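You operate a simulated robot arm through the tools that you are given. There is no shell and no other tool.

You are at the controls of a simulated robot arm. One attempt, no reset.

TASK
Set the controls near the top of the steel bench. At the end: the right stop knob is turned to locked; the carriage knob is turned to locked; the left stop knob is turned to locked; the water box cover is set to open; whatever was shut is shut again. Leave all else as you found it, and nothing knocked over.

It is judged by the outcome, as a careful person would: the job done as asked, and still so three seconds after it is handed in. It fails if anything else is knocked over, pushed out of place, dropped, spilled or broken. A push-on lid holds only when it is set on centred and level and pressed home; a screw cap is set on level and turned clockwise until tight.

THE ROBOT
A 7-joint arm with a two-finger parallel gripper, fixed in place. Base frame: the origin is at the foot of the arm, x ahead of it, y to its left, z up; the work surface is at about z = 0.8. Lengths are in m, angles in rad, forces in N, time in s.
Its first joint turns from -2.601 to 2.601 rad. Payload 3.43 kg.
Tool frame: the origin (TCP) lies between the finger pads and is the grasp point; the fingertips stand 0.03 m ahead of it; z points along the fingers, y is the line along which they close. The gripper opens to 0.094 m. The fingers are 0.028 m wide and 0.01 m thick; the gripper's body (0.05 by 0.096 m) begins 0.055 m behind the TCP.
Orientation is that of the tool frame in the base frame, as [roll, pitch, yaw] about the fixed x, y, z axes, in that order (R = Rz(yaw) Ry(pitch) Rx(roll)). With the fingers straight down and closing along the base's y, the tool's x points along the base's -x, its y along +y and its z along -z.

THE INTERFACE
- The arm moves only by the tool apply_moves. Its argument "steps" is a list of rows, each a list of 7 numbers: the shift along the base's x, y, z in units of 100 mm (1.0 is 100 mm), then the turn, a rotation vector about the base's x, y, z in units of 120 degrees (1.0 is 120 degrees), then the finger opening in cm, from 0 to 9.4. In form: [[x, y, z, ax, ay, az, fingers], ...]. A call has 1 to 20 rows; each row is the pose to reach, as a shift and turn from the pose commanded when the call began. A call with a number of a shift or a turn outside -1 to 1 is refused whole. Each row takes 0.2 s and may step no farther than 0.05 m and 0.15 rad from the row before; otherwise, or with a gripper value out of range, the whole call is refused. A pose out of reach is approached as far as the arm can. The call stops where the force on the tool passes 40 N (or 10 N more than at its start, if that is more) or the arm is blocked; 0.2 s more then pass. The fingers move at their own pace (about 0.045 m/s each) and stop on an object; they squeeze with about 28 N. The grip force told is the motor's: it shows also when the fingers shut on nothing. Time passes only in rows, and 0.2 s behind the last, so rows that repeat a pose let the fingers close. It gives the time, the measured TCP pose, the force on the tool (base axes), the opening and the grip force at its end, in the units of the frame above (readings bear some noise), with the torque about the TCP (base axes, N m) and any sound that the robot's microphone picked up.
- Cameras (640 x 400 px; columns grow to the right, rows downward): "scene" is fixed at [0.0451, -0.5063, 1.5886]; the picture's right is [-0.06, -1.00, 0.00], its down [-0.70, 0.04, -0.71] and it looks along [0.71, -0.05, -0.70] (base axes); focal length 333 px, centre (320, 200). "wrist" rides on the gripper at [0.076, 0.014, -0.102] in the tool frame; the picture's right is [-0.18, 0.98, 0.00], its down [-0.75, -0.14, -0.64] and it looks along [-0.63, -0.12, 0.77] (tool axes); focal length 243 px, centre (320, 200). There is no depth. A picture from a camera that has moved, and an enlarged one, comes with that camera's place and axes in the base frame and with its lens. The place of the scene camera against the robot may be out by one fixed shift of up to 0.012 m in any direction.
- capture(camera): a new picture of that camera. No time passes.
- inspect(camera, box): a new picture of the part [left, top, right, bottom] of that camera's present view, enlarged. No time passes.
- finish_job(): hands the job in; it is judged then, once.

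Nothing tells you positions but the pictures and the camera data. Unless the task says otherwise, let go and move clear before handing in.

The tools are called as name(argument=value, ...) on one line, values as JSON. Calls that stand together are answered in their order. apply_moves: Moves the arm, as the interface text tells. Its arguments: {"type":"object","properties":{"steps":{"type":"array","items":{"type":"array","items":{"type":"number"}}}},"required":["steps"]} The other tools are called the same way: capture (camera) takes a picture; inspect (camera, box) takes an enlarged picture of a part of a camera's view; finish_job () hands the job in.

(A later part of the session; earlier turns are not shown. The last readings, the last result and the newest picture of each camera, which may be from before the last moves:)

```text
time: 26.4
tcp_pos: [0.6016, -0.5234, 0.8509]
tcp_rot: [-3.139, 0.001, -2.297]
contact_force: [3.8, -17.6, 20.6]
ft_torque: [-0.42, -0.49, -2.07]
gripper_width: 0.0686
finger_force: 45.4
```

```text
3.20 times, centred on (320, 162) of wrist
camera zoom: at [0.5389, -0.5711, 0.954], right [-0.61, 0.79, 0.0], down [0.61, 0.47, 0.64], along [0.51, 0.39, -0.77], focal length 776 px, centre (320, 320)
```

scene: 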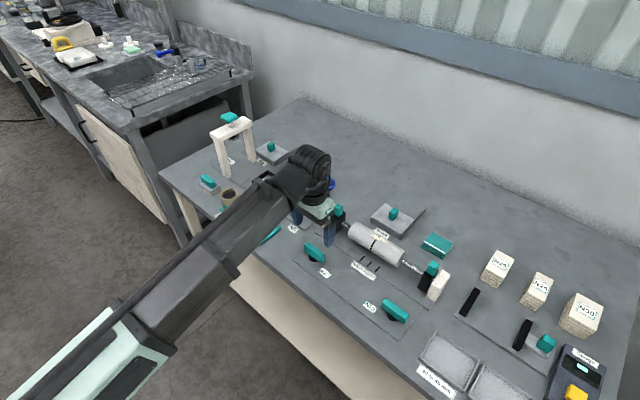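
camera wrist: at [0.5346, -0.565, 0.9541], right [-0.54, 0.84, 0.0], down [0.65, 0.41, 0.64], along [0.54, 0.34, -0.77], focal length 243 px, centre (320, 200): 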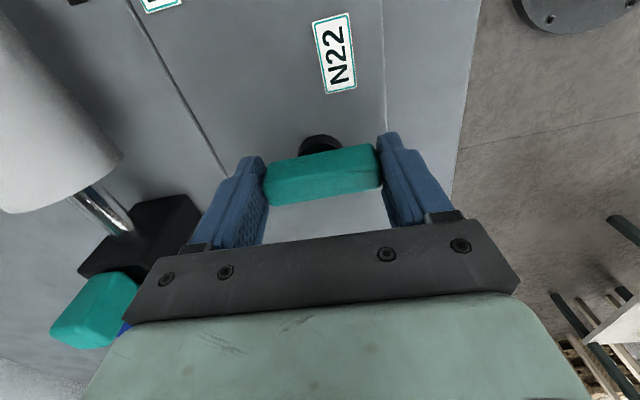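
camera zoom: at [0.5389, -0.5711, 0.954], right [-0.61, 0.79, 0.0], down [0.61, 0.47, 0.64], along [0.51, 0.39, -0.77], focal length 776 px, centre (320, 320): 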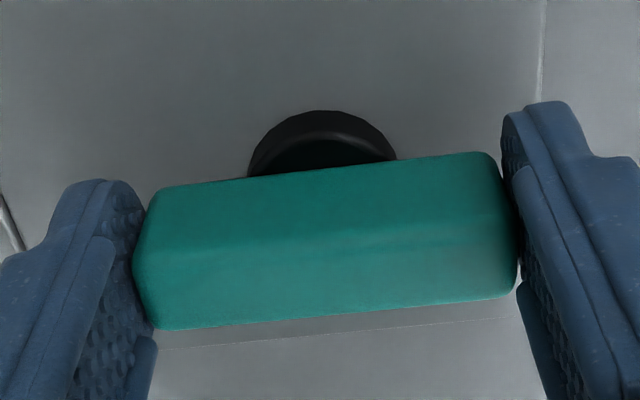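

The torque jumped to 2 N m at about 90°, which is the end stop. I'll relax, open and rise.

apply_moves(steps=[[0, 0, 0, 0, 0, -0.02, 5.5], [0, 0, 0, 0, 0, -0.02, 7.5], [0, 0, 0, 0, 0, -0.02, 9.4], [0, 0, 0, 0, 0, -0.02, 9.4], [0, 0, 0.1, 0, 0, -0.02, 9.4], [0, 0, 0.3, 0, 0, -0.02, 9.4], [0, 0, 0.6, 0, 0, -0.02, 9.4], [0, 0, 1, 0, 0, -0.02, 9.4]])

capture(camera="wrist")

capture(camera="scene")

```text
time: 28.2
tcp_pos: [0.5996, -0.5219, 0.9507]
tcp_rot: [3.139, 0.0, -2.34]
contact_force: [1.3, -0.5, -0.3]
ft_torque: [-0.04, 0.01, 0.0]
gripper_width: 0.094
finger_force: 0.0
```

```text
taken
camera wrist: at [0.5368, -0.5674, 1.0544], right [-0.58, 0.82, 0.0], down [0.63, 0.44, 0.64], along [0.52, 0.37, -0.77], focal length 243 px, centre (320, 200)
```

wrist: 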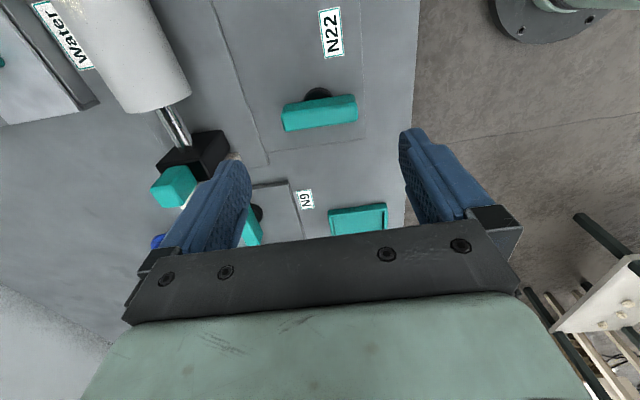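

```text
taken
```

scene: 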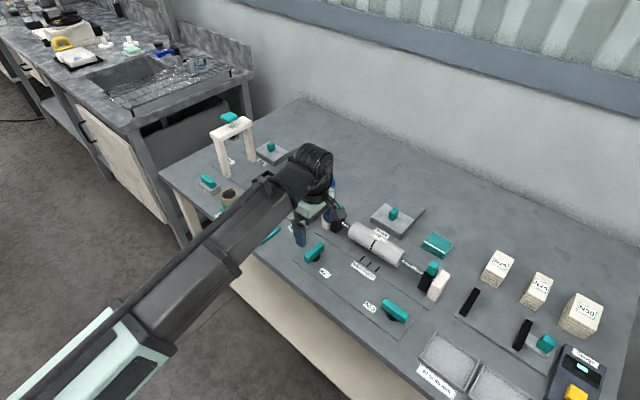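

inspect(camera="wrist", box=[240, 60, 400, 160])

inspect(camera="scene", box=[290, 230, 350, 268])

```text
4.00 times, centred on (320, 110) of wrist
camera zoom: at [0.5368, -0.5674, 1.0544], right [-0.58, 0.82, 0.0], down [0.63, 0.44, 0.64], along [0.52, 0.37, -0.77], focal length 970 px, centre (320, 560)
```

zoom: 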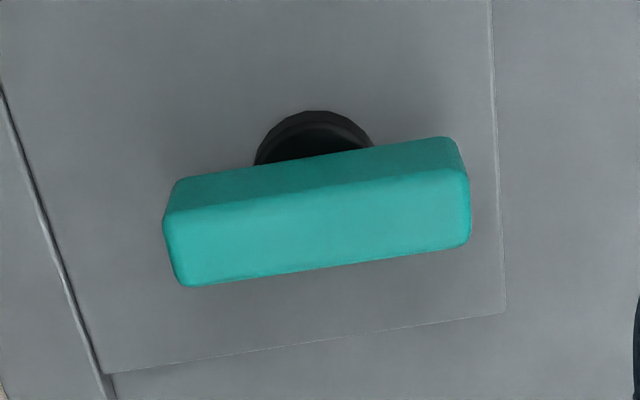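

```text
10.53 times, centred on (320, 249) of scene
camera zoom: at [0.0451, -0.5063, 1.5886], right [-0.06, -1.0, 0.0], down [-0.7, 0.04, -0.71], along [0.71, -0.05, -0.7], focal length 3508 px, centre (320, -316)
```

zoom: 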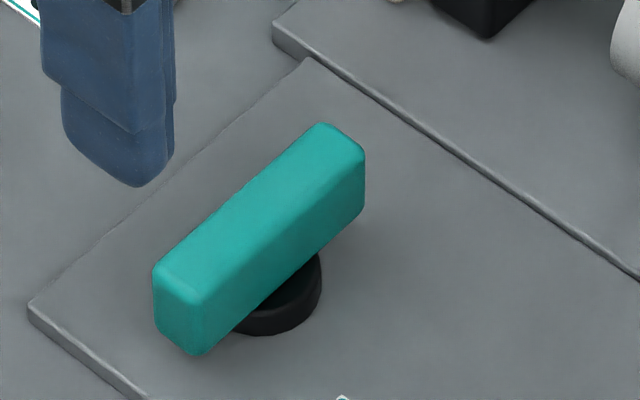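

N22 now stands square across its plate and parallel to the plate's end, so it is at its 90° stop. Next is N9 at about (0.770, -0.508): I'll unwind the wrist while moving over it at a safe height.

apply_moves(steps=[[0.05, 0, 0.1, 0, 0, -0.065, 9.4], [0.1, 0, 0.2, 0, 0, -0.13, 9.4], [0.18, 0, 0.3, 0, 0, -0.195, 9.4], [0.26, 0, 0.3, 0, 0, -0.26, 9.4], [0.34, 0, 0.3, 0, 0, -0.325, 9.4], [0.42, 0, 0.3, 0, 0, -0.39, 9.4], [0.5, 0, 0.3, 0, 0, -0.455, 9.4], [0.6, 0, 0.3, 0, 0, -0.52, 9.4], [0.7, 0, 0.3, 0, 0, -0.585, 9.4], [0.8, 0, 0.3, 0, 0, -0.65, 9.4], [0.9, 0, 0.3, 0, 0, -0.71, 9.4], [1.0, 0, 0.3, 0, 0, -0.758, 9.4]])

apply_moves(steps=[[0.2, 0.05, 0, 0, 0, 0, 9.4], [0.4, 0.1, 0, 0, 0, 0, 9.4], [0.6, 0.14, 0, 0, 0, 0, 9.4], [0.7, 0.14, -0.1, 0, 0, 0, 9.4], [0.7, 0.14, -0.25, 0, 0, 0, 9.4], [0.7, 0.14, -0.25, 0, 0, 0, 9.4]])

capture(camera="wrist")

inspect(camera="wrist", box=[220, 80, 420, 205])

```text
time: 30.8
tcp_pos: [0.7023, -0.5222, 0.9803]
tcp_rot: [3.141, 0.003, 2.355]
contact_force: [0.4, 0.0, -0.4]
ft_torque: [0.02, 0.0, -0.01]
gripper_width: 0.0937
finger_force: 0.0
```

```text
time: 32.2
tcp_pos: [0.7718, -0.5075, 0.955]
tcp_rot: [3.141, 0.001, 2.357]
contact_force: [0.5, -0.4, 0.8]
ft_torque: [-0.01, 0.0, 0.02]
gripper_width: 0.094
finger_force: 0.0
```

```text
taken
camera wrist: at [0.7259, -0.4443, 1.0583], right [0.82, 0.57, 0.0], down [0.43, -0.63, 0.64], along [0.36, -0.53, -0.77], focal length 243 px, centre (320, 200)
```

wrist: 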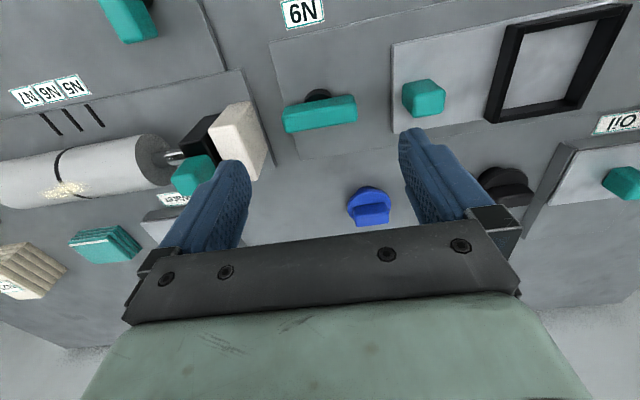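

```text
3.20 times, centred on (320, 142) of wrist
camera zoom: at [0.7259, -0.4443, 1.0583], right [0.82, 0.57, 0.0], down [0.43, -0.63, 0.64], along [0.36, -0.53, -0.77], focal length 776 px, centre (320, 384)
```

zoom: 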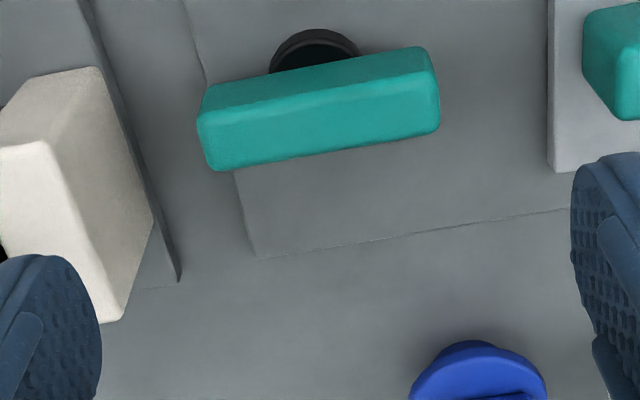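

N9's bar is centred near (0.771, -0.512) and the neighbouring parts are clear. I'll descend onto it.

apply_moves(steps=[[0, -0.045, -0.2, 0, 0, 0, 9.4], [0, -0.045, -0.45, 0, 0, 0, 9.4], [0, -0.045, -0.7, 0, 0, 0, 9.4], [0, -0.045, -0.9, 0, 0, 0, 9.4], [0, -0.045, -1, 0, 0, 0, 9.4], [0, -0.045, -1, 0, 0, 0, 9.4]])

apply_moves(steps=[[0, 0, -0.05, 0, 0, 0, 9.4], [0, 0, -0.05, 0, 0, 0, 9.4]])

capture(camera="wrist")

inspect(camera="scene", box=[270, 170, 370, 232])

```text
time: 33.6
tcp_pos: [0.7708, -0.5138, 0.8549]
tcp_rot: [3.139, 0.001, 2.357]
contact_force: [-0.1, -0.1, 0.6]
ft_torque: [-0.04, -0.03, 0.01]
gripper_width: 0.0939
finger_force: 0.0
```

```text
time: 34.2
tcp_pos: [0.7718, -0.5121, 0.8507]
tcp_rot: [3.141, 0.001, 2.359]
contact_force: [0.0, -0.7, 0.3]
ft_torque: [-0.01, 0.02, 0.02]
gripper_width: 0.0939
finger_force: 0.1
```

```text
taken
camera wrist: at [0.7261, -0.4498, 0.9536], right [0.82, 0.57, 0.0], down [0.43, -0.63, 0.64], along [0.36, -0.53, -0.77], focal length 243 px, centre (320, 200)
```

wrist: 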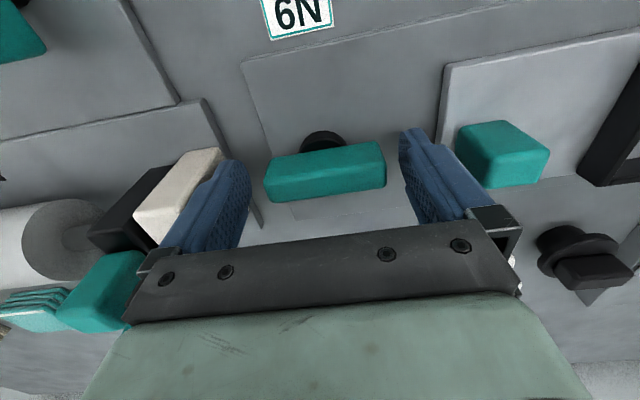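

```text
6.40 times, centred on (320, 201) of scene
camera zoom: at [0.0451, -0.5063, 1.5886], right [-0.06, -1.0, 0.0], down [-0.7, 0.04, -0.71], along [0.71, -0.05, -0.7], focal length 2133 px, centre (320, 194)
```

zoom: 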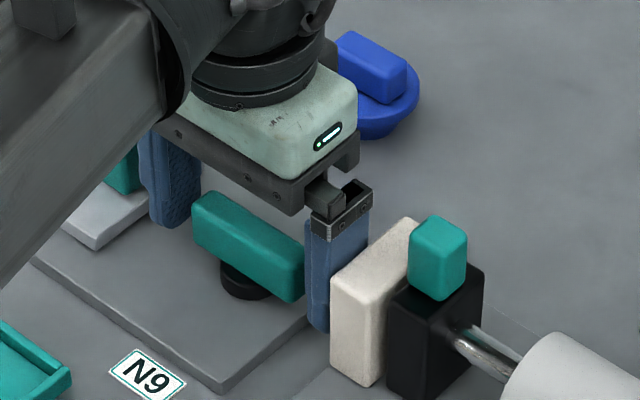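

The fingers straddle N9's bar and clear the cream block. I'll close on it with a small centring shift, then try a small counterclockwise turn.

apply_moves(steps=[[0.015, 0.015, 0, 0, 0, 0, 8], [0.015, 0.015, 0, 0, 0, 0, 7], [0.015, 0.015, 0, 0, 0, 0, 6], [0.015, 0.015, 0, 0, 0, 0, 5.5], [0.015, 0.015, 0, 0, 0, 0, 5.5]])

apply_moves(steps=[[0, 0, 0, 0, 0, 0.03, 5.5], [0, 0, 0, 0, 0, 0.06, 5.5], [0, 0, 0, 0, 0, 0.09, 5.5], [0, 0, 0, 0, 0, 0.09, 5.5]])

capture(camera="wrist")

```text
time: 35.4
tcp_pos: [0.7729, -0.5113, 0.8502]
tcp_rot: [3.139, -0.001, 2.358]
contact_force: [0.2, 1.6, -1.5]
ft_torque: [-0.05, -0.12, 0.06]
gripper_width: 0.0722
finger_force: 44.8
```

```text
time: 36.4
tcp_pos: [0.7727, -0.5117, 0.8503]
tcp_rot: [3.141, 0.001, 2.546]
contact_force: [0.3, -2.8, 4.8]
ft_torque: [0.64, 0.19, 0.05]
gripper_width: 0.0722
finger_force: 45.2
```

```text
taken
camera wrist: at [0.7162, -0.4577, 0.9537], right [0.7, 0.71, 0.0], down [0.54, -0.54, 0.64], along [0.46, -0.45, -0.77], focal length 243 px, centre (320, 200)
```

wrist: 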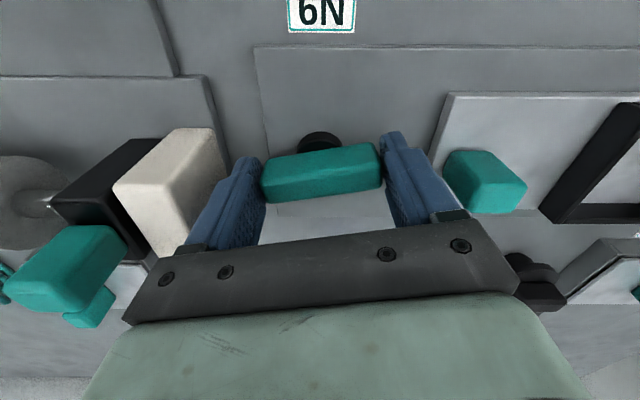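

N9 turns freely counterclockwise with hardly any side load. I'll carry on toward 90°.

apply_moves(steps=[[0, 0, 0, 0, 0, 0.04, 5.5], [0, 0, 0, 0, 0, 0.08, 5.5], [0, 0, 0, 0, 0, 0.12, 5.5], [0, 0, 0, 0, 0, 0.16, 5.5], [0, 0, 0, 0, 0, 0.2, 5.5], [0, 0, 0, 0, 0, 0.24, 5.5], [0, 0, 0, 0, 0, 0.28, 5.5], [0, 0, 0, 0, 0, 0.32, 5.5], [0, 0, 0, 0, 0, 0.32, 5.5]])

capture(camera="wrist")

```text
time: 38.4
tcp_pos: [0.7731, -0.5125, 0.8503]
tcp_rot: [-3.142, -0.002, -3.066]
contact_force: [-4.0, -28.2, 10.9]
ft_torque: [0.41, -0.87, -0.04]
gripper_width: 0.0721
finger_force: 44.8
```

```text
taken
camera wrist: at [0.6941, -0.5046, 0.9538], right [0.11, 0.99, 0.0], down [0.76, -0.08, 0.64], along [0.64, -0.07, -0.77], focal length 243 px, centre (320, 200)
```

wrist: 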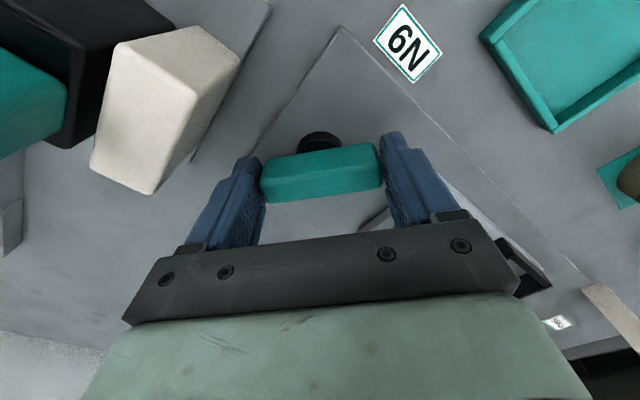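

Side load has built up to −28 N in y, so I'll ease that way by 2 mm and continue.

apply_moves(steps=[[0, -0.015, 0, 0, 0, 0.02, 5.5], [0, -0.025, 0, 0, 0, 0.04, 5.5], [0, -0.025, 0, 0, 0, 0.07, 5.5], [0, -0.025, 0, 0, 0, 0.1, 5.5], [0, -0.025, 0, 0, 0, 0.13, 5.5], [0, -0.025, 0, 0, 0, 0.16, 5.5], [0, -0.025, 0, 0, 0, 0.16, 5.5]])

```text
time: 40.0
tcp_pos: [0.7724, -0.5136, 0.8509]
tcp_rot: [3.139, 0.002, -2.731]
contact_force: [1.0, -13.5, 12.8]
ft_torque: [-0.04, 0.71, 0.0]
gripper_width: 0.072
finger_force: 44.8
```

apply_moves(steps=[[0, -0.01, 0, 0, 0, 0.03, 5.5], [0, -0.015, 0, 0, 0, 0.06, 5.5], [0, -0.015, 0, 0, 0, 0.09, 5.5], [0, -0.015, 0, 0, 0, 0.12, 5.5], [0, -0.015, 0, 0, 0, 0.15, 5.5], [0, -0.015, 0, 0, 0, 0.18, 5.5], [0, -0.015, 0, 0, 0, 0.2, 5.5], [0, -0.015, 0, 0, 0, 0.2, 5.5]])

capture(camera="wrist")

```text
time: 41.8
tcp_pos: [0.7743, -0.5142, 0.8517]
tcp_rot: [-3.141, 0.002, -2.31]
contact_force: [5.3, 4.7, 29.0]
ft_torque: [0.56, -0.09, -0.91]
gripper_width: 0.0689
finger_force: 38.5
```

```text
taken
camera wrist: at [0.7095, -0.5614, 0.9554], right [-0.6, 0.8, 0.0], down [0.61, 0.46, 0.64], along [0.51, 0.39, -0.77], focal length 243 px, centre (320, 200)
```

wrist: 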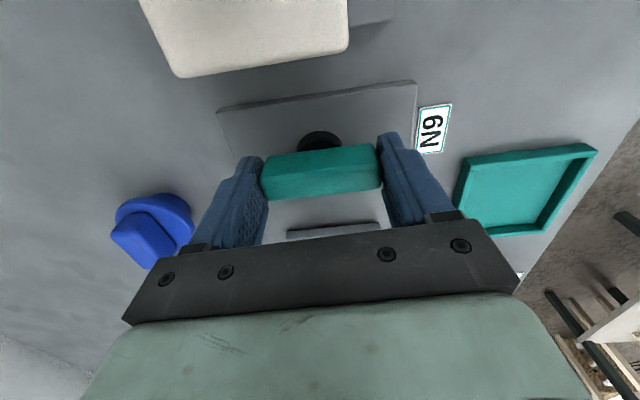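

It's past 90° with resistance beginning. One more small push will confirm the end stop.

apply_moves(steps=[[0, 0, -0.01, 0, 0, 0.015, 5.5], [0, 0, -0.02, 0, 0, 0.03, 5.5], [0, 0, -0.02, 0, 0, 0.03, 5.5]])

inspect(camera="wrist", box=[200, 70, 440, 220])

```text
time: 42.2
tcp_pos: [0.7727, -0.5147, 0.8509]
tcp_rot: [3.14, 0.001, -2.288]
contact_force: [-4.4, 3.0, 7.9]
ft_torque: [0.0, -0.34, -0.56]
gripper_width: 0.0686
finger_force: 45.2
stopped in row 2: the force on the tool passed its limit at 49 N (the readings are from after the stop); the commanded pose is now the measured one
```

```text
2.67 times, centred on (320, 145) of wrist
camera zoom: at [0.7105, -0.5633, 0.9553], right [-0.62, 0.79, 0.0], down [0.6, 0.47, 0.64], along [0.5, 0.4, -0.77], focal length 647 px, centre (320, 347)
```

zoom: 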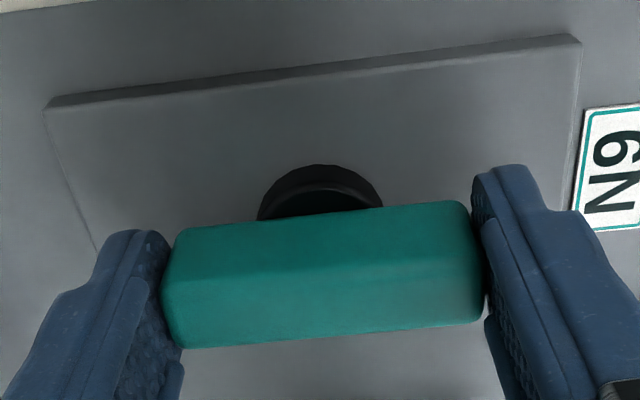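

apply_moves(steps=[[0, 0, 0, 0, 0, -0.015, 5.5], [0, 0, 0, 0, 0, -0.015, 7.5], [0, 0, 0, 0, 0, -0.015, 9.4], [0, 0, 0, 0, 0, -0.015, 9.4], [0, 0, 0.1, 0, 0, -0.015, 9.4], [0, 0, 0.3, 0, 0, -0.015, 9.4], [0, 0, 0.6, 0, 0, -0.015, 9.4], [0, 0, 1, 0, 0, -0.015, 9.4], [0, 0, 1, 0, 0, -0.015, 9.4]])

capture(camera="wrist")

inspect(camera="wrist", box=[240, 40, 400, 140])

inspect(camera="scene", box=[270, 170, 370, 232])

```text
time: 44.2
tcp_pos: [0.7734, -0.5153, 0.9528]
tcp_rot: [3.14, 0.0, -2.318]
contact_force: [-0.1, 0.3, 0.0]
ft_torque: [0.01, -0.01, 0.02]
gripper_width: 0.094
finger_force: 0.2
```

```text
taken
camera wrist: at [0.7103, -0.5615, 1.0543], right [-0.6, 0.8, 0.0], down [0.62, 0.46, 0.64], along [0.52, 0.38, -0.77], focal length 243 px, centre (320, 200)
```

wrist: 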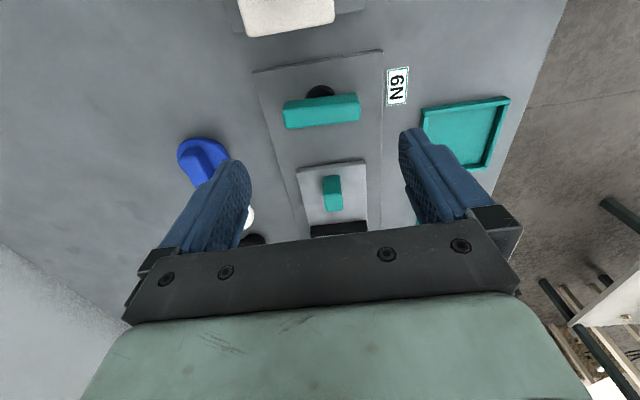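

```text
4.00 times, centred on (320, 90) of wrist
camera zoom: at [0.7103, -0.5615, 1.0543], right [-0.6, 0.8, 0.0], down [0.62, 0.46, 0.64], along [0.52, 0.38, -0.77], focal length 970 px, centre (320, 640)
```

zoom: 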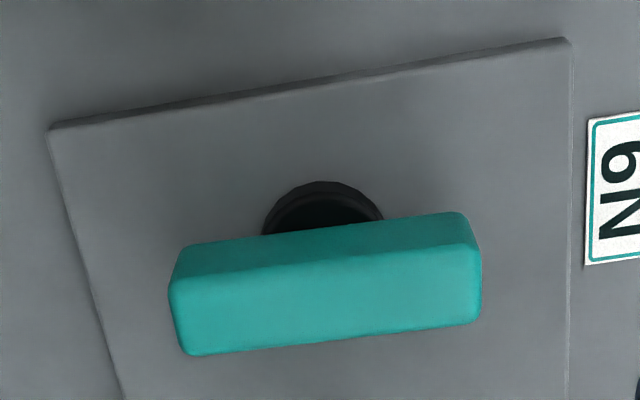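

```text
6.40 times, centred on (320, 201) of scene
camera zoom: at [0.0451, -0.5063, 1.5886], right [-0.06, -1.0, 0.0], down [-0.7, 0.04, -0.71], along [0.71, -0.05, -0.7], focal length 2133 px, centre (320, 194)
```

zoom: 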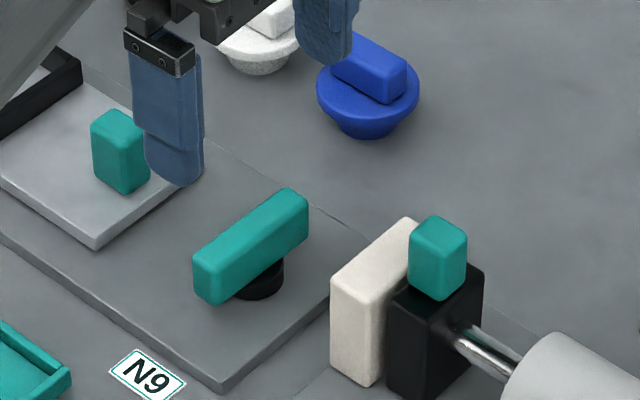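

N9 also measures about 89–90° round and is at its stop. Now for N23 near (0.420, -0.704): I'll raise a little, unwind the wrist and travel over the rod.

apply_moves(steps=[[0, 0, 0.15, 0, 0, -0.065, 9.4], [0, 0, 0.3, 0, 0, -0.13, 9.4], [-0.1, -0.05, 0.35, 0, 0, -0.195, 9.4], [-0.2, -0.1, 0.35, 0, 0, -0.26, 9.4], [-0.3, -0.15, 0.35, 0, 0, -0.325, 9.4], [-0.4, -0.2, 0.35, 0, 0, -0.39, 9.4], [-0.5, -0.25, 0.35, 0, 0, -0.455, 9.4], [-0.6, -0.3, 0.35, 0, 0, -0.52, 9.4], [-0.7, -0.35, 0.35, 0, 0, -0.585, 9.4], [-0.8, -0.4, 0.35, 0, 0, -0.65, 9.4], [-0.9, -0.45, 0.35, 0, 0, -0.71, 9.4], [-1.0, -0.5, 0.35, 0, 0, -0.768, 9.4]])

apply_moves(steps=[[-0.2, -0.1, 0, 0, 0, 0, 9.4], [-0.4, -0.2, 0, 0, 0, 0, 9.4], [-0.6, -0.3, 0, 0, 0, 0, 9.4], [-0.8, -0.4, 0, 0, 0, 0, 9.4], [-1.0, -0.5, 0, 0, 0, 0, 9.4]])

apply_moves(steps=[[-0.2, -0.1, 0, 0, 0, 0, 9.4], [-0.4, -0.2, 0, 0, 0, 0, 9.4], [-0.6, -0.3, 0, 0, 0, 0, 9.4], [-0.8, -0.4, 0, 0, 0, 0, 9.4], [-1.0, -0.5, 0, 0, 0, 0, 9.4]])

apply_moves(steps=[[-0.2, -0.1, 0, 0, 0, 0, 9.4], [-0.4, -0.25, -0.1, 0, 0, 0, 9.4], [-0.53, -0.38, -0.3, 0, 0, 0, 9.4], [-0.53, -0.38, -0.3, 0, 0, 0, 9.4]])

capture(camera="wrist")

inspect(camera="wrist", box=[220, 80, 420, 205])

```text
time: 46.8
tcp_pos: [0.6727, -0.5666, 0.9866]
tcp_rot: [3.14, 0.003, 2.353]
contact_force: [-0.1, 0.5, -0.4]
ft_torque: [0.01, -0.02, 0.01]
gripper_width: 0.094
finger_force: 0.1
```

```text
time: 48.0
tcp_pos: [0.5728, -0.615, 0.9847]
tcp_rot: [-3.141, 0.001, 2.356]
contact_force: [-0.3, 0.8, 0.7]
ft_torque: [0.01, -0.01, -0.01]
gripper_width: 0.0943
finger_force: 0.1
```

```text
time: 49.2
tcp_pos: [0.4731, -0.6659, 0.9858]
tcp_rot: [3.14, 0.001, 2.356]
contact_force: [0.3, -0.6, 0.0]
ft_torque: [-0.03, 0.0, 0.01]
gripper_width: 0.094
finger_force: 0.0
```

```text
time: 50.2
tcp_pos: [0.419, -0.7031, 0.9557]
tcp_rot: [3.137, 0.001, 2.357]
contact_force: [0.1, 0.2, -0.5]
ft_torque: [0.05, 0.01, 0.02]
gripper_width: 0.0941
finger_force: 0.1
```

```text
taken
camera wrist: at [0.3744, -0.6401, 1.0593], right [0.83, 0.56, 0.0], down [0.43, -0.63, 0.64], along [0.36, -0.53, -0.77], focal length 243 px, centre (320, 200)
```

wrist: 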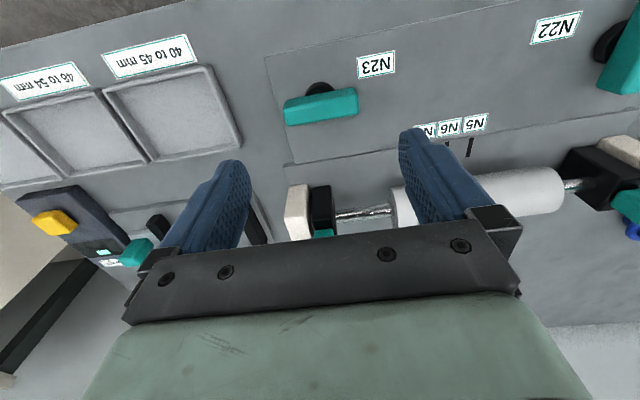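

```text
3.20 times, centred on (320, 142) of wrist
camera zoom: at [0.3744, -0.6401, 1.0593], right [0.83, 0.56, 0.0], down [0.43, -0.63, 0.64], along [0.36, -0.53, -0.77], focal length 776 px, centre (320, 384)
```

zoom: 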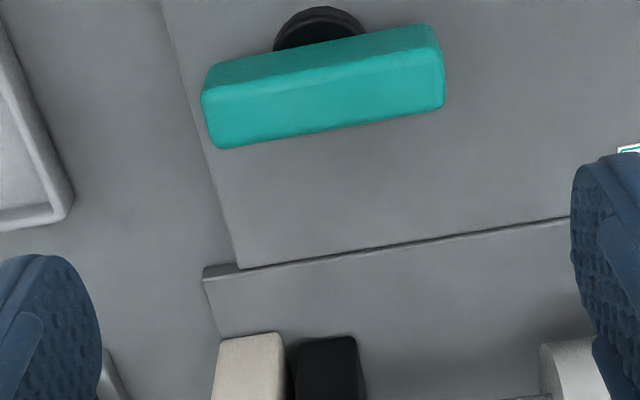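

N23's bar is centred near (0.417, -0.703), clear of the tray. I'll descend and grip it.

apply_moves(steps=[[-0.018, 0, -0.2, 0, 0, 0, 9.4], [-0.018, 0, -0.45, 0, 0, 0, 9.4], [-0.018, 0, -0.7, 0, 0, 0, 9.4], [-0.018, 0, -0.9, 0, 0, 0, 9.4], [-0.018, 0, -1, 0, 0, 0, 9.4]])

apply_moves(steps=[[0, 0, -0.05, 0, 0, 0, 9.4], [0, 0, -0.05, 0, 0, 0, 9.4]])

capture(camera="wrist")

```text
time: 51.4
tcp_pos: [0.4191, -0.7027, 0.8555]
tcp_rot: [3.14, 0.001, 2.357]
contact_force: [-0.4, -0.3, 0.0]
ft_torque: [0.02, 0.01, -0.02]
gripper_width: 0.094
finger_force: 0.2
```

```text
time: 52.0
tcp_pos: [0.4179, -0.7038, 0.8521]
tcp_rot: [3.139, 0.0, 2.357]
contact_force: [0.6, 0.0, 0.8]
ft_torque: [0.01, 0.01, 0.02]
gripper_width: 0.0939
finger_force: 0.1
```

```text
taken
camera wrist: at [0.3737, -0.6396, 0.9537], right [0.83, 0.56, 0.0], down [0.43, -0.63, 0.64], along [0.36, -0.53, -0.77], focal length 243 px, centre (320, 200)
```

wrist: 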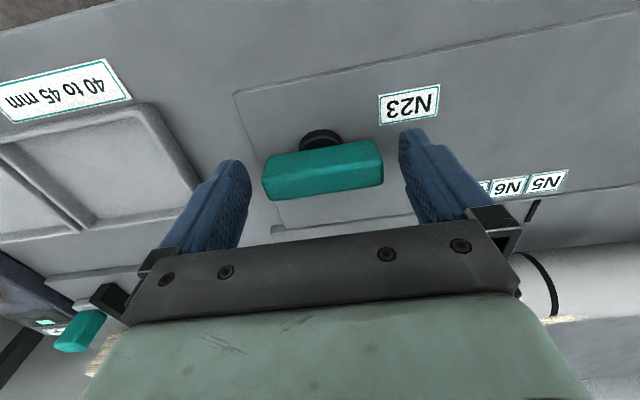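

apply_moves(steps=[[0.005, 0.005, 0, 0, 0, 0, 8], [0.005, 0.005, 0, 0, 0, 0, 7], [0.005, 0.005, 0, 0, 0, 0, 6], [0.005, 0.005, 0, 0, 0, 0, 5.5], [0.005, 0.005, 0, 0, 0, 0, 5.5]])

apply_moves(steps=[[0, 0, 0, 0, 0, 0.03, 5.5], [0, 0, 0, 0, 0, 0.06, 5.5], [0, 0, 0, 0, 0, 0.09, 5.5], [0, 0, 0, 0, 0, 0.12, 5.5], [0, 0, 0, 0, 0, 0.12, 5.5]])

capture(camera="wrist")

```text
time: 53.2
tcp_pos: [0.4192, -0.702, 0.8505]
tcp_rot: [3.141, 0.002, 2.356]
contact_force: [3.5, 3.0, 0.5]
ft_torque: [0.12, 0.03, 0.0]
gripper_width: 0.0679
finger_force: 45.3
```

```text
time: 54.4
tcp_pos: [0.418, -0.702, 0.8516]
tcp_rot: [3.139, 0.003, 2.607]
contact_force: [1.6, 2.2, -5.7]
ft_torque: [0.17, -0.55, 0.04]
gripper_width: 0.0677
finger_force: 44.9
```

```text
taken
camera wrist: at [0.3594, -0.6521, 0.9539], right [0.66, 0.75, 0.0], down [0.58, -0.51, 0.64], along [0.48, -0.42, -0.77], focal length 243 px, centre (320, 200)
```

wrist: 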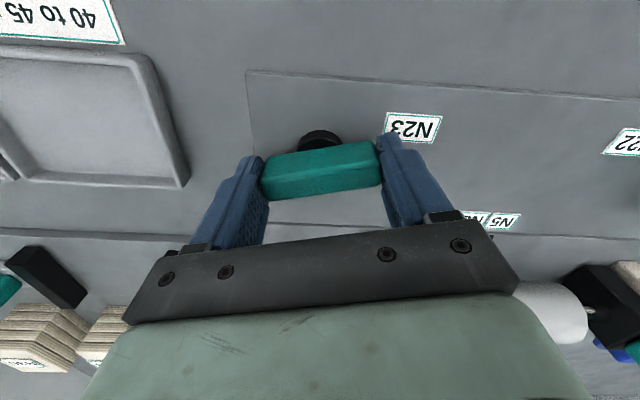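

N23 follows freely counterclockwise, like the others, so I'll keep turning.

apply_moves(steps=[[0, 0, 0, 0, 0, 0.04, 5.5], [0, 0, 0, 0, 0, 0.08, 5.5], [0, 0, 0, 0, 0, 0.12, 5.5], [0, 0, 0, 0, 0, 0.16, 5.5], [0, 0, 0, 0, 0, 0.2, 5.5], [0, 0, 0, 0, 0, 0.24, 5.5], [0, 0, 0, 0, 0, 0.28, 5.5], [0, 0, 0, 0, 0, 0.28, 5.5]])

```text
time: 56.2
tcp_pos: [0.4195, -0.7038, 0.8511]
tcp_rot: [3.141, 0.002, -3.088]
contact_force: [-0.7, -13.4, -6.4]
ft_torque: [0.89, -0.39, -0.01]
gripper_width: 0.0679
finger_force: 44.9
```

apply_moves(steps=[[0, -0.01, 0, 0, 0, 0.03, 5.5], [0, -0.015, 0, 0, 0, 0.06, 5.5], [0, -0.015, 0, 0, 0, 0.1, 5.5], [0, -0.015, 0, 0, 0, 0.14, 5.5], [0, -0.015, 0, 0, 0, 0.18, 5.5], [0, -0.015, 0, 0, 0, 0.22, 5.5], [0, -0.015, 0, 0, 0, 0.22, 5.5]])

capture(camera="wrist")

```text
time: 57.8
tcp_pos: [0.42, -0.7037, 0.8519]
tcp_rot: [3.14, 0.001, -2.628]
contact_force: [6.8, -6.3, -3.0]
ft_torque: [-0.34, 1.12, -0.04]
gripper_width: 0.068
finger_force: 45.1
```

```text
taken
camera wrist: at [0.3445, -0.7301, 0.9539], right [-0.32, 0.95, 0.0], down [0.73, 0.25, 0.64], along [0.61, 0.21, -0.77], focal length 243 px, centre (320, 200)
```

wrist: 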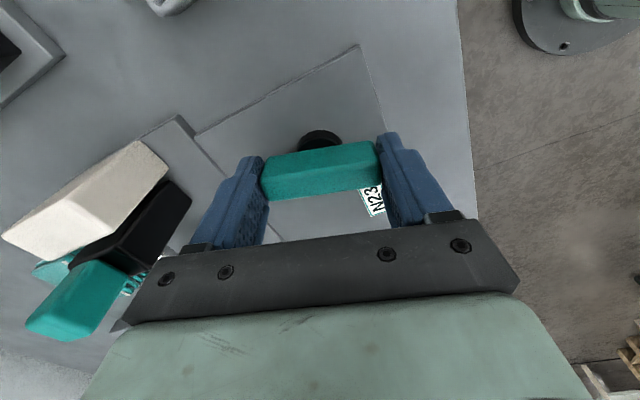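

apply_moves(steps=[[0, 0, 0, 0, 0, 0.03, 5.5], [0, 0, 0, 0, 0, 0.06, 5.5], [0, 0, 0, 0, 0, 0.09, 5.5], [0, 0, 0, 0, 0, 0.12, 5.5], [0, 0, 0, 0, 0, 0.135, 5.5], [0, 0, 0, 0, 0, 0.15, 5.5], [0, 0, 0, 0, 0, 0.165, 5.5], [0, 0, 0, 0, 0, 0.165, 5.5]])

inspect(camera="wrist", box=[200, 70, 440, 220])

```text
time: 59.6
tcp_pos: [0.4193, -0.7054, 0.8502]
tcp_rot: [-3.142, 0.002, -2.283]
contact_force: [7.3, -17.9, 2.6]
ft_torque: [-0.38, -0.03, -1.81]
gripper_width: 0.0686
finger_force: 45.0
```

```text
2.67 times, centred on (320, 145) of wrist
camera zoom: at [0.3573, -0.754, 0.954], right [-0.62, 0.78, 0.0], down [0.6, 0.48, 0.64], along [0.5, 0.4, -0.77], focal length 647 px, centre (320, 347)
```

zoom: 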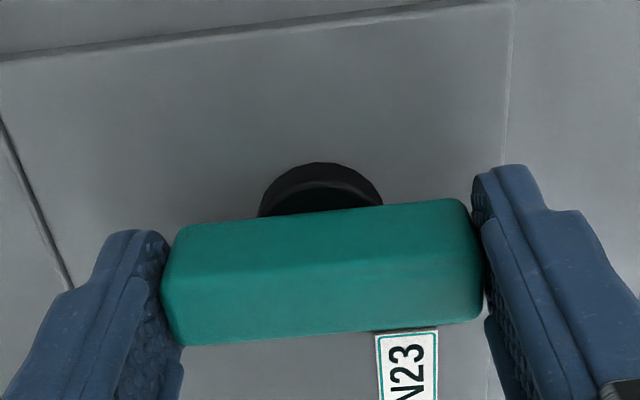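

The torque reached 1.8 N m at the end stop. I'll release, rise and check N23.

apply_moves(steps=[[0, 0, 0, 0, 0, -0.02, 5.5], [0, 0, 0, 0, 0, -0.03, 7.5], [0, 0, 0, 0, 0, -0.03, 9.4], [0, 0, 0, 0, 0, -0.03, 9.4], [0, 0, 0.1, 0, 0, -0.03, 9.4], [0, 0, 0.3, 0, 0, -0.03, 9.4], [0, 0, 0.6, 0, 0, -0.03, 9.4], [0, 0, 1, 0, 0, -0.03, 9.4], [0, 0, 1, 0, 0, -0.03, 9.4]])

capture(camera="wrist")

inspect(camera="wrist", box=[240, 40, 400, 140])

capture(camera="scene")

```text
time: 61.6
tcp_pos: [0.4193, -0.7049, 0.9513]
tcp_rot: [3.14, 0.003, -2.347]
contact_force: [0.2, -0.2, -0.4]
ft_torque: [-0.02, 0.0, 0.01]
gripper_width: 0.0939
finger_force: 0.1
```

```text
taken
camera wrist: at [0.355, -0.7494, 1.0549], right [-0.57, 0.82, 0.0], down [0.63, 0.44, 0.64], along [0.53, 0.37, -0.77], focal length 243 px, centre (320, 200)
```

wrist: 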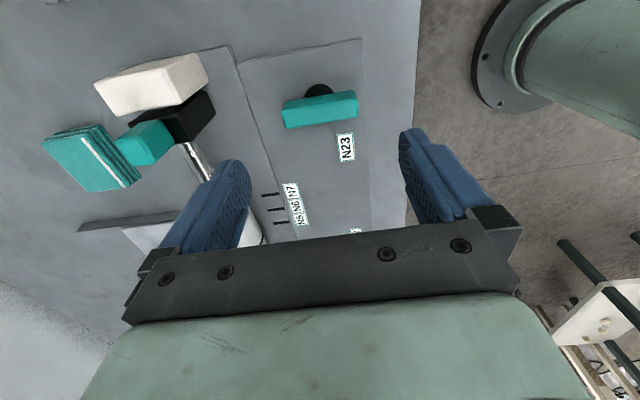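

```text
4.00 times, centred on (320, 90) of wrist
camera zoom: at [0.355, -0.7494, 1.0549], right [-0.57, 0.82, 0.0], down [0.63, 0.44, 0.64], along [0.53, 0.37, -0.77], focal length 970 px, centre (320, 640)
```

zoom: 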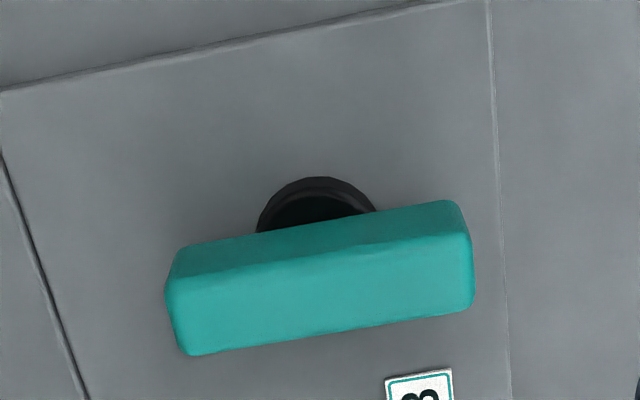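

```text
taken
```

scene: 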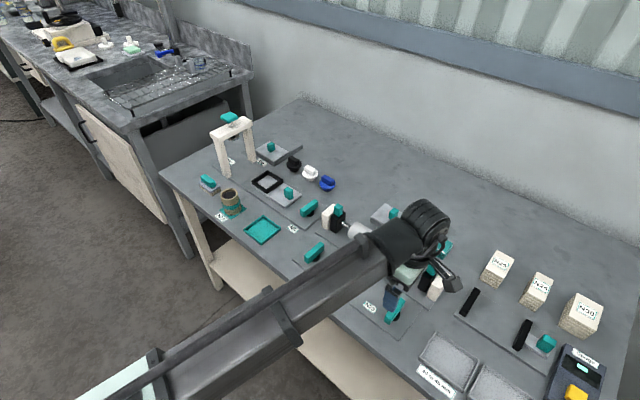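

All three knobs are now turned to their stops. I'll compare the Oil and Water boxes to understand how the cover opens.

inspect(camera="scene", box=[200, 100, 320, 175])

inspect(camera="scene", box=[250, 160, 410, 260])

```text
5.33 times, centred on (260, 138) of scene
camera zoom: at [0.0451, -0.5063, 1.5886], right [-0.06, -1.0, 0.0], down [-0.7, 0.04, -0.71], along [0.71, -0.05, -0.7], focal length 1777 px, centre (640, 533)
```

zoom: 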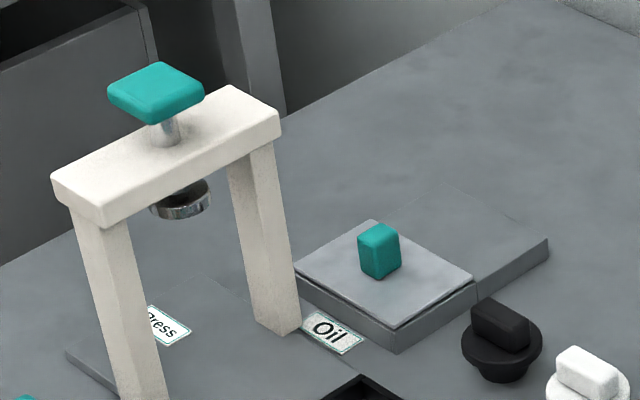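

```text
4.00 times, centred on (330, 210) of scene
camera zoom: at [0.0451, -0.5063, 1.5886], right [-0.06, -1.0, 0.0], down [-0.7, 0.04, -0.71], along [0.71, -0.05, -0.7], focal length 1333 px, centre (280, 160)
```

zoom: 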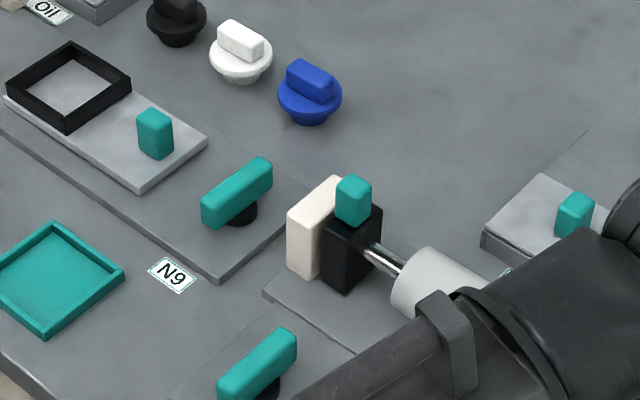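

The Oil box has the same shape, with its cover over the front and the deck behind, so "open" means sliding the water cover back onto its deck. I'll travel there, unwinding the wrist on the way.

apply_moves(steps=[[0, 0, 0.2, 0, 0, -0.065, 9.4], [0, 0, 0.4, 0, 0, -0.13, 9.4], [0.1, 0, 0.5, 0, 0, -0.195, 9.4], [0.2, 0, 0.5, 0, 0, -0.26, 9.4], [0.3, 0, 0.5, 0, 0, -0.325, 9.4], [0.4, 0, 0.5, 0, 0, -0.39, 9.4], [0.5, 0, 0.5, 0, 0, -0.455, 9.4], [0.6, 0, 0.5, 0, 0, -0.52, 9.4], [0.7, 0, 0.5, 0, 0, -0.585, 9.4], [0.8, 0, 0.5, 0, 0, -0.65, 9.4], [0.9, 0, 0.5, 0, 0, -0.71, 9.4], [1.0, 0, 0.5, 0, 0, -0.755, 9.4]])

apply_moves(steps=[[0.2, 0, 0, 0, 0, 0, 7], [0.4, 0.05, 0, 0, 0, 0, 4], [0.6, 0.1, 0, 0, 0, 0, 2], [0.8, 0.15, 0, 0, 0, 0, 0], [1.0, 0.2, 0, 0, 0, 0, 0]])

capture(camera="wrist")

inspect(camera="wrist", box=[220, 120, 420, 245])

```text
time: 64.2
tcp_pos: [0.5187, -0.7036, 1.001]
tcp_rot: [3.14, 0.002, 2.356]
contact_force: [-0.3, -0.5, 0.0]
ft_torque: [0.0, -0.02, 0.03]
gripper_width: 0.0941
finger_force: 0.0
```

```text
time: 65.4
tcp_pos: [0.6189, -0.6845, 1.0013]
tcp_rot: [3.139, 0.002, 2.353]
contact_force: [0.5, 0.7, 0.1]
ft_torque: [-0.04, -0.03, 0.0]
gripper_width: 0.0002
finger_force: 7.4
```

```text
taken
camera wrist: at [0.5737, -0.621, 1.1043], right [0.83, 0.56, 0.0], down [0.43, -0.63, 0.64], along [0.36, -0.53, -0.77], focal length 243 px, centre (320, 200)
```

wrist: 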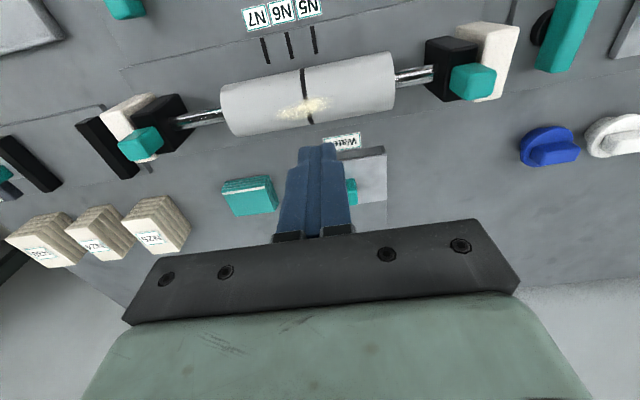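

```text
3.20 times, centred on (320, 182) of wrist
camera zoom: at [0.5737, -0.621, 1.1043], right [0.83, 0.56, 0.0], down [0.43, -0.63, 0.64], along [0.36, -0.53, -0.77], focal length 776 px, centre (320, 256)
```

zoom: 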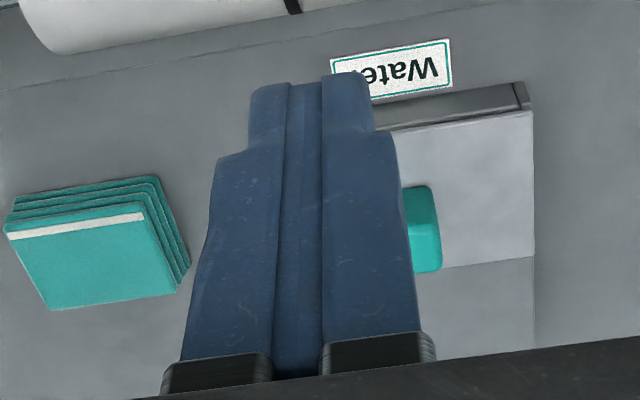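

The handle is centred near (0.720, -0.765) with its top at about z 0.855. That's beyond straight-down reach, so I'll tilt the tool about 25° outward at a safe height, then move out above it.

apply_moves(steps=[[0.02, 0.02, 0, -0.0368, -0.0368, 0, 0], [0.05, 0.05, 0, -0.0736, -0.0736, 0, 0], [0.08, 0.08, 0, -0.1105, -0.1105, 0, 1], [0.1, 0.1, 0, -0.1473, -0.1473, 0, 3], [0.1, 0.1, 0, -0.1473, -0.1473, 0, 5]])

apply_moves(steps=[[0.12, -0.12, 0, 0, 0, 0, 5], [0.26, -0.26, 0, 0, 0, 0, 5], [0.4, -0.4, 0, 0, 0, 0, 5], [0.52, -0.52, 0, 0, 0, 0, 5], [0.64, -0.64, 0, 0, 0, 0, 5], [0.74, -0.74, 0, 0, 0, 0, 5], [0.82, -0.82, 0, 0, 0, 0, 5], [0.82, -0.82, 0, 0, 0, 0, 5]])

capture(camera="wrist")

capture(camera="scene")

```text
time: 66.6
tcp_pos: [0.6278, -0.6738, 1.0015]
tcp_rot: [3.141, 0.44, 2.357]
contact_force: [0.3, -0.1, 0.0]
ft_torque: [0.01, -0.02, 0.0]
gripper_width: 0.0501
finger_force: 0.1
```

```text
time: 68.4
tcp_pos: [0.7115, -0.7559, 1.0016]
tcp_rot: [3.138, 0.44, 2.357]
contact_force: [0.4, -0.2, -0.5]
ft_torque: [-0.02, -0.02, -0.02]
gripper_width: 0.0503
finger_force: 0.1
```

```text
taken
camera wrist: at [0.64, -0.6672, 1.0622], right [0.81, 0.58, 0.08], down [0.19, -0.39, 0.9], along [0.55, -0.72, -0.43], focal length 243 px, centre (320, 200)
```

wrist: 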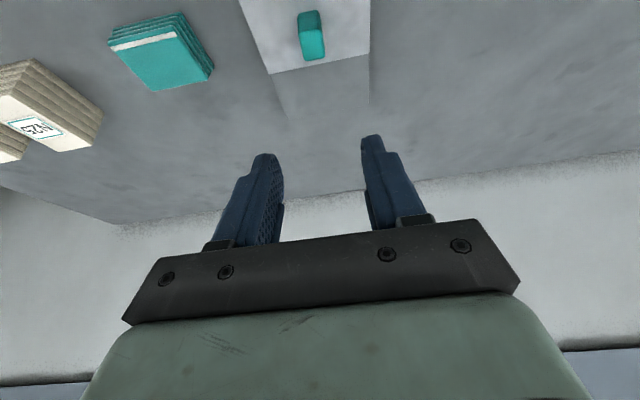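

```text
taken
```

scene: 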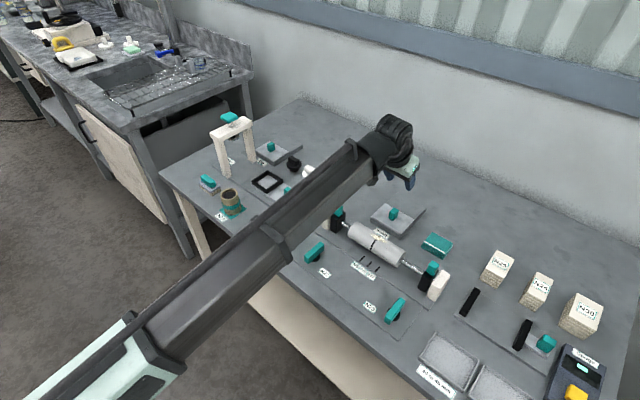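

The pose was reached cleanly. I'll zoom in to refine the handle's position before descending.

inspect(camera="wrist", box=[220, 0, 400, 112])

```text
3.56 times, centred on (310, 56) of wrist
camera zoom: at [0.64, -0.6672, 1.0622], right [0.81, 0.58, 0.08], down [0.19, -0.39, 0.9], along [0.55, -0.72, -0.43], focal length 863 px, centre (356, 712)
```

zoom: 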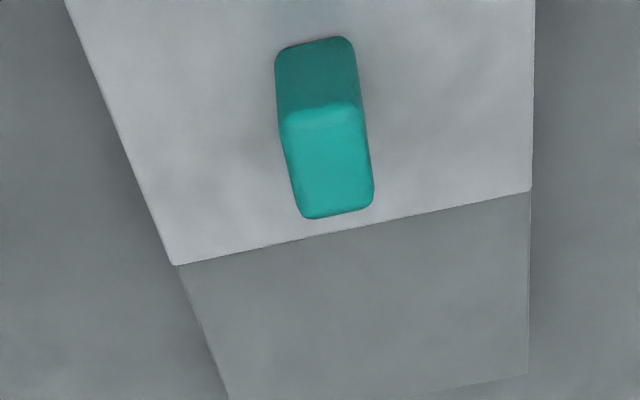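

The handle spans z 0.826–0.855 and is centred 1.055 m out along the bench normal. I'll descend with the open fingers on either side of it.

apply_moves(steps=[[0.01, -0.01, -0.2, 0, 0, 0, 5], [0.02, -0.02, -0.4, 0, 0, 0, 5], [0.03, -0.03, -0.6, 0, 0, 0, 5], [0.03, -0.033, -0.8, 0, 0, 0, 5], [0.03, -0.033, -1, 0, 0, 0, 5]])

capture(camera="wrist")

inspect(camera="scene", box=[320, 160, 480, 260])

```text
time: 69.6
tcp_pos: [0.7137, -0.7595, 0.9003]
tcp_rot: [3.14, 0.438, 2.358]
contact_force: [-1.1, -0.6, -0.6]
ft_torque: [0.0, 0.0, -0.01]
gripper_width: 0.0502
finger_force: 0.0
```

```text
taken
camera wrist: at [0.6429, -0.6706, 0.9631], right [0.81, 0.58, 0.08], down [0.19, -0.39, 0.9], along [0.55, -0.72, -0.43], focal length 243 px, centre (320, 200)
```

wrist: 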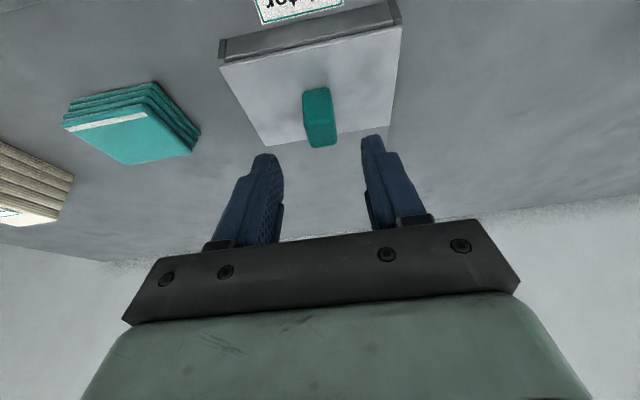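

```text
4.00 times, centred on (400, 210) of scene
camera zoom: at [0.0451, -0.5063, 1.5886], right [-0.06, -1.0, 0.0], down [-0.7, 0.04, -0.71], along [0.71, -0.05, -0.7], focal length 1333 px, centre (0, 160)
```

zoom: 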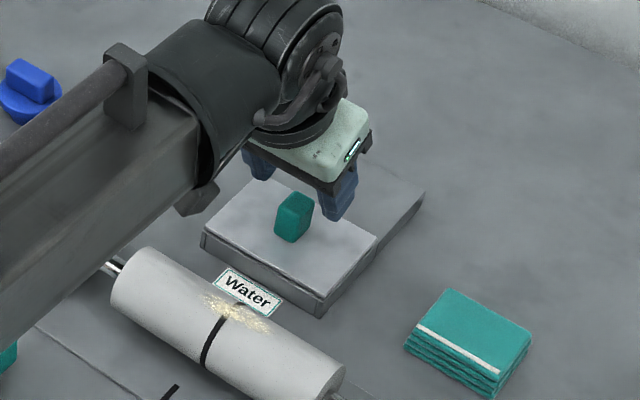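

The tips line up with the handle and nothing is touching. I'll go down the last 36 mm.

apply_moves(steps=[[0, 0, -0.12, 0, 0, 0, 5], [0, 0, -0.24, 0, 0, 0, 5], [0, 0, -0.34, 0, 0, 0, 5], [0, 0, -0.34, 0, 0, 0, 5]])

capture(camera="wrist")

inspect(camera="scene", box=[320, 160, 480, 260])

```text
time: 70.6
tcp_pos: [0.7127, -0.7591, 0.8675]
tcp_rot: [3.14, 0.439, 2.356]
contact_force: [0.3, -0.9, -0.3]
ft_torque: [0.02, 0.03, 0.01]
gripper_width: 0.0496
finger_force: 0.0
```

```text
taken
camera wrist: at [0.6429, -0.6705, 0.9288], right [0.81, 0.58, 0.08], down [0.19, -0.39, 0.9], along [0.55, -0.72, -0.43], focal length 243 px, centre (320, 200)
```

wrist: 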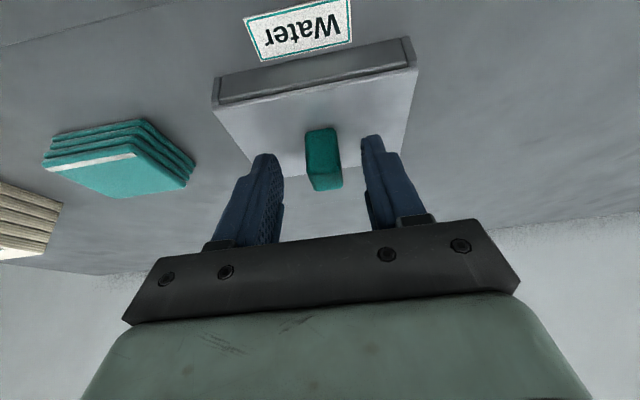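

```text
4.00 times, centred on (400, 210) of scene
camera zoom: at [0.0451, -0.5063, 1.5886], right [-0.06, -1.0, 0.0], down [-0.7, 0.04, -0.71], along [0.71, -0.05, -0.7], focal length 1333 px, centre (0, 160)
```

zoom: 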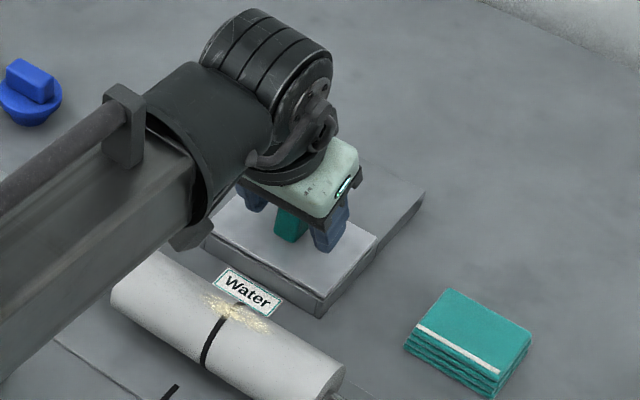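

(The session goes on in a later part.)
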